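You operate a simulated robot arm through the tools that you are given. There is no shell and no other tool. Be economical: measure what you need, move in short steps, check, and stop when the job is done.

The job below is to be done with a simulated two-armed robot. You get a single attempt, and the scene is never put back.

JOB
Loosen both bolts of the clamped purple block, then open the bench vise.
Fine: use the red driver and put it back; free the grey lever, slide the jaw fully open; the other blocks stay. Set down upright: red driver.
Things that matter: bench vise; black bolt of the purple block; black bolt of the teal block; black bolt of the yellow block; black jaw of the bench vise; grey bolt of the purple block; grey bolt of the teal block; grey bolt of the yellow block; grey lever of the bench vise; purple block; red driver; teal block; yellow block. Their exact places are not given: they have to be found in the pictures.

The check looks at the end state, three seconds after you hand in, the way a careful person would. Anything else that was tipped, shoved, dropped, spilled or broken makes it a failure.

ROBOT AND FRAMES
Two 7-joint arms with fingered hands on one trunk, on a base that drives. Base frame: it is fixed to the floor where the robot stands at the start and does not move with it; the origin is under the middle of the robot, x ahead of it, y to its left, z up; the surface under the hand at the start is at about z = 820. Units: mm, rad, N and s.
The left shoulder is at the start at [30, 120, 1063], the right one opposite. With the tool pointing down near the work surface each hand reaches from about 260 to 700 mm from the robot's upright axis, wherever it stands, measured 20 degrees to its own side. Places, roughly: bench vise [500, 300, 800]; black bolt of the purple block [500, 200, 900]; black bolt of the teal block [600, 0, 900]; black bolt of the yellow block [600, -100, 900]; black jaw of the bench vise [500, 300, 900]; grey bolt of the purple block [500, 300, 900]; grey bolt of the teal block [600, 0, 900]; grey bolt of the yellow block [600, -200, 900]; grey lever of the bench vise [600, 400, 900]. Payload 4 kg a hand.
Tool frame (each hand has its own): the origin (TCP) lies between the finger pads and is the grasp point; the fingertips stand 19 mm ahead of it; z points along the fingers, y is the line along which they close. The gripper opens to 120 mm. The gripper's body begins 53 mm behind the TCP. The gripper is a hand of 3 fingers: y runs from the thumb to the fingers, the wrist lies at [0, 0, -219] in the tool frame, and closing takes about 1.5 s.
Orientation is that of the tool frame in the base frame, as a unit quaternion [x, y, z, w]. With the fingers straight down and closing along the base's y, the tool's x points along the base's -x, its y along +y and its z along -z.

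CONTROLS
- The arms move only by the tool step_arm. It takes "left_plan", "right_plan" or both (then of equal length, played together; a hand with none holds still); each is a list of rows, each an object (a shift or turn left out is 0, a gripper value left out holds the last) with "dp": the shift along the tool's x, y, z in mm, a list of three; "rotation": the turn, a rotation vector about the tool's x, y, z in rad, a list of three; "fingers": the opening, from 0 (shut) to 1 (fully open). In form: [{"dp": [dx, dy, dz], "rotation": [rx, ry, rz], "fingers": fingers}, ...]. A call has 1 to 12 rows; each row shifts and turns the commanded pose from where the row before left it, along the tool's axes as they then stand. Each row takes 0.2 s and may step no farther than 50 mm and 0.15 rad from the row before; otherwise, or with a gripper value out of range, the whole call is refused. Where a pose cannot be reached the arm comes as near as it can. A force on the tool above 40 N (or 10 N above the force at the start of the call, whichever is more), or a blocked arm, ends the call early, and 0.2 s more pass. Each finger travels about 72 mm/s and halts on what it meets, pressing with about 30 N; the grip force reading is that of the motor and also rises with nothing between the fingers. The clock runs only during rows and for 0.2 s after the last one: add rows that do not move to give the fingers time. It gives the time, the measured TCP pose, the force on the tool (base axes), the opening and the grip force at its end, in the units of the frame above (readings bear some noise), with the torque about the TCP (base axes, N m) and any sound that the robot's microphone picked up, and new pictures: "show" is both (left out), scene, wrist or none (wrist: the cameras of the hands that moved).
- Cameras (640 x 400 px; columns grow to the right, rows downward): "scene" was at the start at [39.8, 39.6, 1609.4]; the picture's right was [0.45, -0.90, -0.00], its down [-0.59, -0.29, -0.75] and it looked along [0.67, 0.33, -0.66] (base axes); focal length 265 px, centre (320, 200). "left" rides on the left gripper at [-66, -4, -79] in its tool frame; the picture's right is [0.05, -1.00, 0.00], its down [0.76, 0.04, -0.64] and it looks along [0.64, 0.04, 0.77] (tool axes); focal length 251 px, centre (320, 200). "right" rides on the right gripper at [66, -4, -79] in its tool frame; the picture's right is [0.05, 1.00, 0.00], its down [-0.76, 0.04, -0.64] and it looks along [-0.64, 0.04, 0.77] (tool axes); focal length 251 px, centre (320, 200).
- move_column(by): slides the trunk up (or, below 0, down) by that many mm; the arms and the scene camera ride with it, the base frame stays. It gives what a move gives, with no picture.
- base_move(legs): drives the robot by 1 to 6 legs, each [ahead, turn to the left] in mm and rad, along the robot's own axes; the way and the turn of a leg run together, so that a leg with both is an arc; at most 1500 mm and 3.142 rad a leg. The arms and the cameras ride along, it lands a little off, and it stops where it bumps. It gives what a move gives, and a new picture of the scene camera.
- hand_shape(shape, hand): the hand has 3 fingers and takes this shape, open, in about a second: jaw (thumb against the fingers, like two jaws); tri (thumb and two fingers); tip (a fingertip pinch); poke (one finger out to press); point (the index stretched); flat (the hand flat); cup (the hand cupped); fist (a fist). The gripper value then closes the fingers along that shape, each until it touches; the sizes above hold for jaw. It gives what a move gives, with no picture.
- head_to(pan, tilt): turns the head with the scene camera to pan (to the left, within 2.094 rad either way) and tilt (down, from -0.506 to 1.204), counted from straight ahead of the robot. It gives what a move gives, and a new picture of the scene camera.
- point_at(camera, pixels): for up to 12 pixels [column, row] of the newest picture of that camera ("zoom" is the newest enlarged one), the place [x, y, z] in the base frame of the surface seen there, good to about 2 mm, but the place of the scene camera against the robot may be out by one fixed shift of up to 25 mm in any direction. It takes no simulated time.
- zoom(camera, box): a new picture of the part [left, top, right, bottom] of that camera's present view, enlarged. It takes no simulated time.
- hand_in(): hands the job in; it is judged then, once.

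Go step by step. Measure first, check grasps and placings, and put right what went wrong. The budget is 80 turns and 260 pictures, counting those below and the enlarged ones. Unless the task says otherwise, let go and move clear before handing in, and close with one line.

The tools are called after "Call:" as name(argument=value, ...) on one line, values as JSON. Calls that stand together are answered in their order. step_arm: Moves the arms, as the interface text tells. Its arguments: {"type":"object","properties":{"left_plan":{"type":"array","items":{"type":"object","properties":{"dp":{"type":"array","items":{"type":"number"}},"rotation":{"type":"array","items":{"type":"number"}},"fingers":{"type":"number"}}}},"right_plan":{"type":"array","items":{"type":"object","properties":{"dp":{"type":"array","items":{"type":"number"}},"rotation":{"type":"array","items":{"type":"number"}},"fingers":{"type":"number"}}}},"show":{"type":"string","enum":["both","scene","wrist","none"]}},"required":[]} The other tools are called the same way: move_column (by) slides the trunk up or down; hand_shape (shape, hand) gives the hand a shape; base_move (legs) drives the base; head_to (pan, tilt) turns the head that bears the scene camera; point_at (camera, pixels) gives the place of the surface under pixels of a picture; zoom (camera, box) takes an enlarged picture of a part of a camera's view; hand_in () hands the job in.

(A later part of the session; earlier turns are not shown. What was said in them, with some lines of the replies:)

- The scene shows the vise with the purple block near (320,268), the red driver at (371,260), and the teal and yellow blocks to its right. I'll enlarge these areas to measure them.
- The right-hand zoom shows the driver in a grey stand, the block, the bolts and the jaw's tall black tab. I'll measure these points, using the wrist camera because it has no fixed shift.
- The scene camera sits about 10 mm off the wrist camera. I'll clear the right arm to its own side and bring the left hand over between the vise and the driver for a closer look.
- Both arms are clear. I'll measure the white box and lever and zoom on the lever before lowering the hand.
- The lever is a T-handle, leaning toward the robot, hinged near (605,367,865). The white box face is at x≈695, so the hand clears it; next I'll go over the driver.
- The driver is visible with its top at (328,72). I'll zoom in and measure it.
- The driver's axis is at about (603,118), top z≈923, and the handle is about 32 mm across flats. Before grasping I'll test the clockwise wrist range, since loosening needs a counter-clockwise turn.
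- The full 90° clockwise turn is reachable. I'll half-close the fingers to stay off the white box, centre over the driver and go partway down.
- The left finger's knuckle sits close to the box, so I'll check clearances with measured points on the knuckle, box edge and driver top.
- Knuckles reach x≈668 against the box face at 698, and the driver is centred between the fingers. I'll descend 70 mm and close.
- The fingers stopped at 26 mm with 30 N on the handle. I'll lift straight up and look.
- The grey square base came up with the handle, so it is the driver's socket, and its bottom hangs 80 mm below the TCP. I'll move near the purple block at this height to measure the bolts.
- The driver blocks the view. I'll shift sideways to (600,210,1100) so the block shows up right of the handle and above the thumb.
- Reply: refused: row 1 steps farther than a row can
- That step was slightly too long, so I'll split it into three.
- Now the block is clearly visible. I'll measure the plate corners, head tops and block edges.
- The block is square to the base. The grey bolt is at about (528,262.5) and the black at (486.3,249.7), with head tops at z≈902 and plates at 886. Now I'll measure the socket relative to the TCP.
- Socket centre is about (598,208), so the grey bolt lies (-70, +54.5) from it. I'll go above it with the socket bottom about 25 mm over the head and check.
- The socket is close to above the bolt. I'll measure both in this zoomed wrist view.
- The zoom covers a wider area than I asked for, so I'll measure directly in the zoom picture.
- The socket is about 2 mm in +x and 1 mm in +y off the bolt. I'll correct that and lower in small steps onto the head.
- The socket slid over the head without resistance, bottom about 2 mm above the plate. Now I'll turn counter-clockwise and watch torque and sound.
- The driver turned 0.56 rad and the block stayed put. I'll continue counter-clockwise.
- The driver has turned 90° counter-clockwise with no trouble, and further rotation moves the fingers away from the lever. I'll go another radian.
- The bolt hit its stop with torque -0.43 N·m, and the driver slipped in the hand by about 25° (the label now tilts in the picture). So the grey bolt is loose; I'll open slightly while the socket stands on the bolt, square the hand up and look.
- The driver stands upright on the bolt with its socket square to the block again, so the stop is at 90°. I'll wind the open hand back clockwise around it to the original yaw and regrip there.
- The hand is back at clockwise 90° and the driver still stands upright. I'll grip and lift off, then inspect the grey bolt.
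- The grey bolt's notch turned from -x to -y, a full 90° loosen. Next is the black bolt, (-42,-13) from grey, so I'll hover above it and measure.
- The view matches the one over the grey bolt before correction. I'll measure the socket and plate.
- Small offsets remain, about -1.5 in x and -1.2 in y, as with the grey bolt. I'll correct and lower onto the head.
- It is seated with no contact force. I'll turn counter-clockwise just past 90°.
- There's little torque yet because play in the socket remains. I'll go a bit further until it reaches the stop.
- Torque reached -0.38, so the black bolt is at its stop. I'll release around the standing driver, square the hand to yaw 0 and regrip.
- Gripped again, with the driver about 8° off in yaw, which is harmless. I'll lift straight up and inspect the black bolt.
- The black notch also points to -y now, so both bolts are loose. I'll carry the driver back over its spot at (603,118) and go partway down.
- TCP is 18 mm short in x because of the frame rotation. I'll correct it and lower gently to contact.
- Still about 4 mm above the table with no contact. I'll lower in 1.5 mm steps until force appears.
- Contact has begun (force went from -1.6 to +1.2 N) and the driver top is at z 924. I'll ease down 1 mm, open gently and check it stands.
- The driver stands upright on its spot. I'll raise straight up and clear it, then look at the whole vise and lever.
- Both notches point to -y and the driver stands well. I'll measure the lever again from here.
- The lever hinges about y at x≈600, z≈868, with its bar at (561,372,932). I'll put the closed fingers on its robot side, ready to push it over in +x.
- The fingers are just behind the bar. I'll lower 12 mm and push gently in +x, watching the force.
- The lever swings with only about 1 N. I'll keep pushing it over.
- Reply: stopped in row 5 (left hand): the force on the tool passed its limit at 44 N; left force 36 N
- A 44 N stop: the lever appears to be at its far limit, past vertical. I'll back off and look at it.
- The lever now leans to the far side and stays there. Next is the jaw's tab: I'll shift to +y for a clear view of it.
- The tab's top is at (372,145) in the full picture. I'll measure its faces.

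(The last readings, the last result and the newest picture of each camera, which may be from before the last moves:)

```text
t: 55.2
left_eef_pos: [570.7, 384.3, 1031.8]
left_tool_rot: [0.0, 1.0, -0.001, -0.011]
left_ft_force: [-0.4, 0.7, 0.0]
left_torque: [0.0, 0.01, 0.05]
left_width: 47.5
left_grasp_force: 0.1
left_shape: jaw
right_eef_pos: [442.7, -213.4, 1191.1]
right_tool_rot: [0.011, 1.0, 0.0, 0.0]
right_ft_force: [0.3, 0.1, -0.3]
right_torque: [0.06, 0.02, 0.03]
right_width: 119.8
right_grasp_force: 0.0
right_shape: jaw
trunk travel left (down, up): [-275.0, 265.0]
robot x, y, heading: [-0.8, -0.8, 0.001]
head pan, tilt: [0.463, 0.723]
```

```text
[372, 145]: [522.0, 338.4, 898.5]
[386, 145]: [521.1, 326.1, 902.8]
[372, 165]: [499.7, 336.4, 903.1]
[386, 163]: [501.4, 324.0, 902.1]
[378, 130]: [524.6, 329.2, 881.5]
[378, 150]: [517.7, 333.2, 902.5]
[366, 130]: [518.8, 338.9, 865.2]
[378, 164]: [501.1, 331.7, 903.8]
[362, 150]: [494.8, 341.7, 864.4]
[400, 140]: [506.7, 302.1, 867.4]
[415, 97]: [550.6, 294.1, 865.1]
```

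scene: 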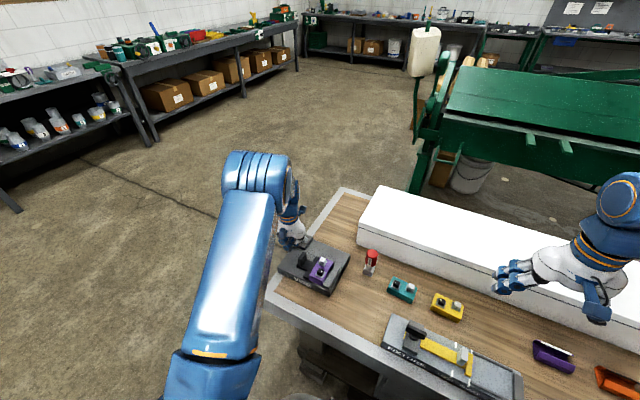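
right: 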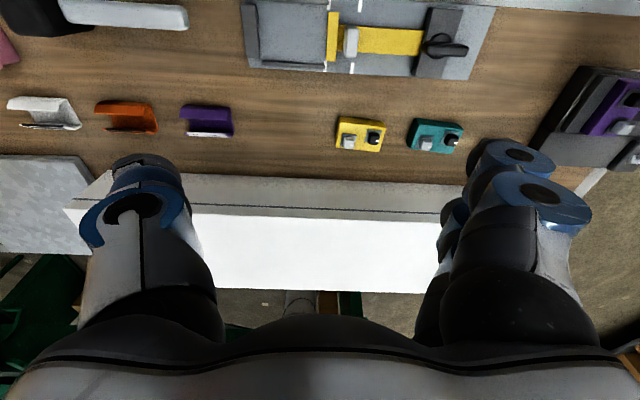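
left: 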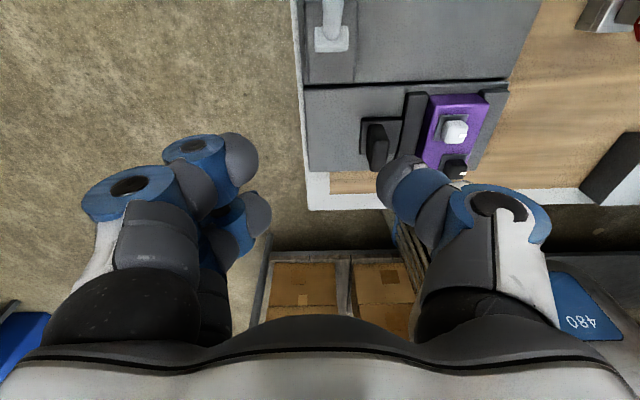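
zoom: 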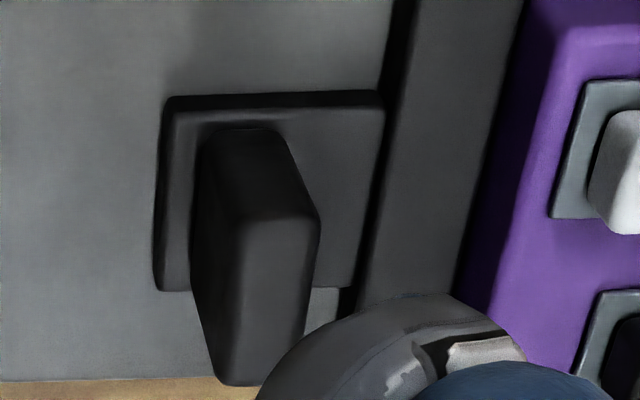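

The tab spans x 497–523 and y 324–338, with its top at z 903. I'll straighten the small tilt, centre over the tab and descend partway.

Call:
step_arm(left_plan=[{"dp": [20, -18, 0], "rotation": [0, -0.023, 0]}, {"dp": [20, -18, 0]}, {"dp": [20.7, -17, 0]}, {"dp": [0, 0, 35]}, {"dp": [0, 0, 35]}, {"dp": [0, 0, 20]}, {}], show="wrist")

Call:
point_at(camera="left", pixels=[[320, 130], [300, 130], [320, 150], [340, 130], [250, 195], [390, 195]])

```text
t: 56.8
left_eef_pos: [509.1, 328.2, 943.8]
left_tool_rot: [0.0, 1.0, -0.001, 0.002]
left_ft_force: [0.0, 0.6, -0.2]
left_torque: [0.01, 0.0, -0.01]
left_width: 47.7
left_grasp_force: 0.1
left_shape: jaw
right_eef_pos: [443.2, -212.9, 1190.7]
right_tool_rot: [0.01, 1.0, 0.0, 0.001]
right_ft_force: [0.3, -0.9, 0.1]
right_torque: [0.0, -0.02, 0.01]
right_width: 119.8
right_grasp_force: 0.0
right_shape: jaw
trunk travel left (down, up): [-275.0, 265.0]
robot x, y, heading: [1.1, -3.2, -0.002]
head pan, tilt: [0.463, 0.723]
```

left: 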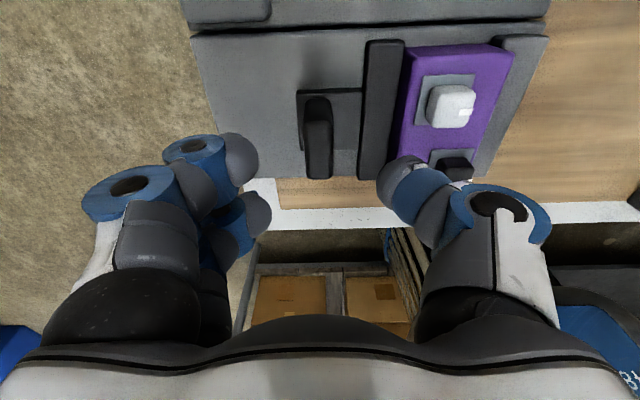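

```text
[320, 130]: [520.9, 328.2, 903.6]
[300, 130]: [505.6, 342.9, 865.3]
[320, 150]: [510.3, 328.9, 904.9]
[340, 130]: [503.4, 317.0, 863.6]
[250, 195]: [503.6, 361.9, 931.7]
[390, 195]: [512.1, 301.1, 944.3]
```

The tab is centred in the grasp. I'll narrow the opening, descend 50 mm and close on it.

Call:
step_arm(left_plan=[{"fingers": 0.32}, {"dp": [0, 0, 20]}, {"dp": [0, 0, 15]}, {"dp": [0, 0, 10]}, {"dp": [0, 0, 4]}, {"fingers": 0.0}, {}, {}, {}], show="wrist")

```text
t: 58.8
left_eef_pos: [509.5, 328.6, 896.2]
left_tool_rot: [-0.001, 1.0, -0.001, 0.001]
left_ft_force: [-0.5, 0.5, -4.9]
left_torque: [0.03, 0.0, -0.02]
left_width: 10.7
left_grasp_force: 30.1
left_shape: jaw
right_eef_pos: [442.1, -211.8, 1192.0]
right_tool_rot: [0.011, 1.0, 0.0, 0.0]
right_ft_force: [-0.1, -0.5, 0.6]
right_torque: [0.0, -0.02, -0.04]
right_width: 120.0
right_grasp_force: 0.1
right_shape: jaw
trunk travel left (down, up): [-275.0, 265.0]
robot x, y, heading: [-0.0, 0.3, -0.003]
head pan, tilt: [0.463, 0.723]
```

left: 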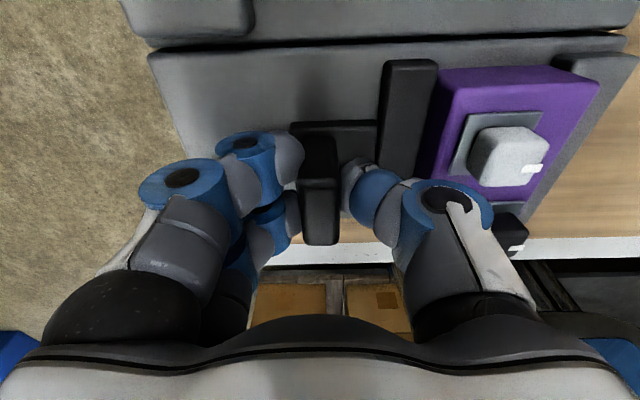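

The tab is gripped at 10.7 mm. I'll slide it along +y in small steps and watch the force.

Call:
step_arm(left_plan=[{"dp": [0, 5, 0]}, {"dp": [0, 5, 0]}, {"dp": [0, 5, 0]}, {"dp": [0, 5, 0]}, {"dp": [0, 5, 0]}, {}], show="wrist")

```text
t: 60.2
left_eef_pos: [511.5, 355.0, 894.5]
left_tool_rot: [-0.001, 1.0, -0.001, 0.002]
left_ft_force: [7.3, -1.3, 1.7]
left_torque: [-0.01, -0.01, 0.06]
left_width: 10.9
left_grasp_force: 30.3
left_shape: jaw
right_eef_pos: [443.2, -213.5, 1191.7]
right_tool_rot: [0.011, 1.0, 0.0, -0.001]
right_ft_force: [0.0, 0.8, 0.2]
right_torque: [0.03, 0.01, 0.02]
right_width: 119.9
right_grasp_force: 0.1
right_shape: jaw
trunk travel left (down, up): [-275.0, 265.0]
robot x, y, heading: [-1.4, 3.1, 0.002]
head pan, tilt: [0.463, 0.723]
```

left: 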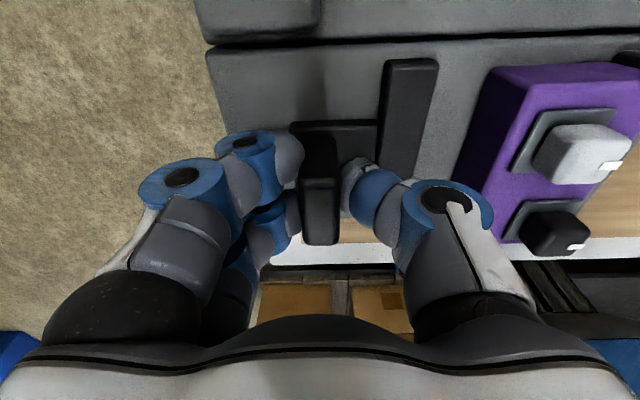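

The jaw slid 26 mm and the block stayed. I'll keep going until it stops.

Call:
step_arm(left_plan=[{"dp": [0, 5, 0]}, {"dp": [0, 5, 0]}, {"dp": [0, 5, 0]}, {"dp": [0, 5, 0]}, {"dp": [0, 5, 0]}, {"dp": [0, 5, 0]}, {"dp": [0, 5, 0]}, {"dp": [0, 5, 0]}, {}], show="wrist")

```text
t: 62.1
left_eef_pos: [510.8, 382.0, 896.4]
left_tool_rot: [0.003, 1.0, -0.012, 0.0]
left_ft_force: [-6.2, -20.4, 11.8]
left_torque: [-0.32, 0.08, -0.09]
left_width: 11.7
left_grasp_force: 30.1
left_shape: jaw
right_eef_pos: [439.8, -213.3, 1191.7]
right_tool_rot: [0.011, 1.0, 0.0, 0.001]
right_ft_force: [-0.1, -0.3, 0.4]
right_torque: [-0.04, 0.03, -0.01]
right_width: 119.8
right_grasp_force: 0.0
right_shape: jaw
trunk travel left (down, up): [-275.0, 265.0]
robot x, y, heading: [0.1, 2.8, -0.005]
head pan, tilt: [0.463, 0.723]
stopped in row 9 (left hand): the force on the tool passed its limit at 40 N (the readings are from after the stop); the commanded pose is now the measured one
```

left: 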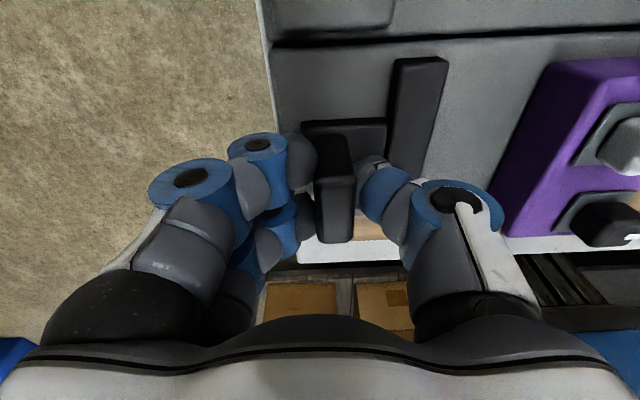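

The jaw hit its end stop (40 N) after about 53 mm of travel. I'll release, rise and retreat for a full check.

Call:
step_arm(left_plan=[{"fingers": 0.15}, {"fingers": 0.3}, {}, {}, {"dp": [0, 0, -20]}, {"dp": [0, 0, -40]}, {"dp": [0, 0, -45]}, {"dp": [0, 0, -45]}, {"dp": [0, 0, -45]}, {"dp": [30, 0, -35]}, {"dp": [30, 0, -35]}, {}], show="wrist")

Call:
step_arm(left_plan=[{"dp": [20, 40, 0]}, {"dp": [20, 40, 0]}, {"dp": [20, 40, 0]}, {"dp": [20, 40, 0]}, {}], show="scene")

Call:
zoom(camera="scene", box=[260, 200, 420, 310])

```text
t: 64.7
left_eef_pos: [452.0, 391.3, 1158.4]
left_tool_rot: [0.002, 1.0, -0.007, -0.002]
left_ft_force: [0.4, -0.4, -0.4]
left_torque: [0.04, 0.03, 0.06]
left_width: 36.1
left_grasp_force: 0.1
left_shape: jaw
right_eef_pos: [442.5, -213.0, 1190.6]
right_tool_rot: [0.01, 1.0, 0.0, -0.001]
right_ft_force: [-0.3, 1.2, -0.2]
right_torque: [0.02, 0.04, -0.03]
right_width: 120.0
right_grasp_force: 0.0
right_shape: jaw
trunk travel left (down, up): [-275.0, 265.0]
robot x, y, heading: [-1.7, -5.6, -0.002]
head pan, tilt: [0.463, 0.723]
```

left: 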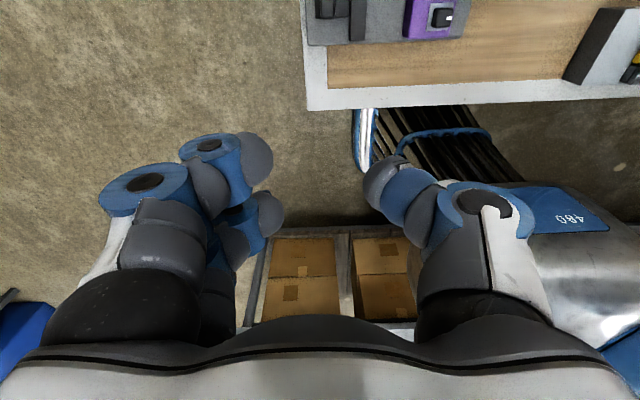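

```text
t: 65.9
left_eef_pos: [370.8, 551.0, 1158.1]
left_tool_rot: [0.003, 1.0, -0.007, 0.0]
left_ft_force: [0.2, 0.0, 0.6]
left_torque: [0.02, -0.02, 0.02]
left_width: 35.7
left_grasp_force: 0.0
left_shape: jaw
right_eef_pos: [442.4, -214.3, 1190.9]
right_tool_rot: [0.011, 1.0, 0.0, -0.001]
right_ft_force: [0.3, 0.1, -0.4]
right_torque: [0.0, 0.0, -0.01]
right_width: 119.8
right_grasp_force: 0.0
right_shape: jaw
trunk travel left (down, up): [-275.0, 265.0]
robot x, y, heading: [-0.4, -1.0, 0.002]
head pan, tilt: [0.463, 0.723]
```

scene: 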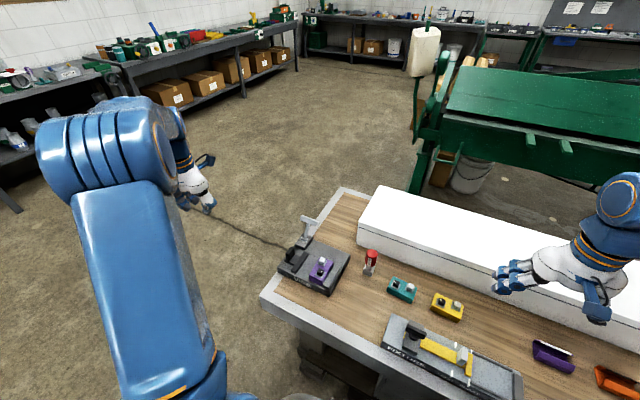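

```text
3.64 times, centred on (340, 255) of scene
```

zoom: 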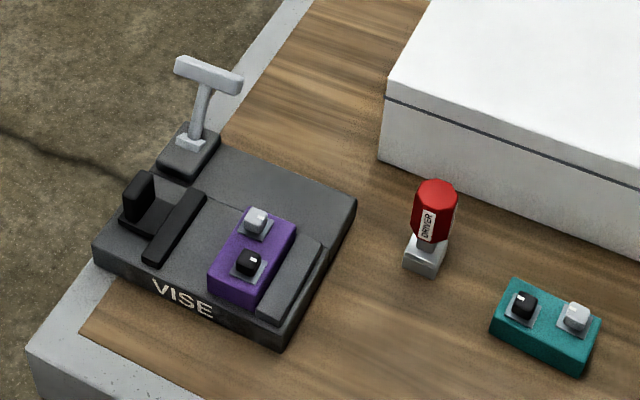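

The vise is open, the lever is thrown over, both bolts are turned and the driver is upright. I'll make a final measurement of the driver, lever and jaw.

Call:
point_at(camera="zoom", pixels=[[435, 190], [425, 258], [205, 75], [190, 140], [180, 225], [140, 185], [256, 216], [247, 258], [245, 300]])

```text
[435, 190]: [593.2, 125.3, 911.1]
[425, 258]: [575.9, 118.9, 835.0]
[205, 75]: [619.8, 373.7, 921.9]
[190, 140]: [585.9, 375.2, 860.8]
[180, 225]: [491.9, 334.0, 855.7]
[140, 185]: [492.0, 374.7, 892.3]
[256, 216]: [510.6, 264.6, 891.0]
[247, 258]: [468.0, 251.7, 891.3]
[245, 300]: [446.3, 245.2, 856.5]
```

The driver is back at its original spot (within about 2 mm), the lever is at its far stop and the jaw is at its end stop, with both arms clear. I'm handing in.

Call:
hand_in()

```text
The job is handed in.
```

Both bolts of the purple block are loosened (each turned a quarter turn to its stop), the red driver is back upright on its spot, and the grey lever is thrown over. The vise jaw is slid to its end stop, and the job is handed in.
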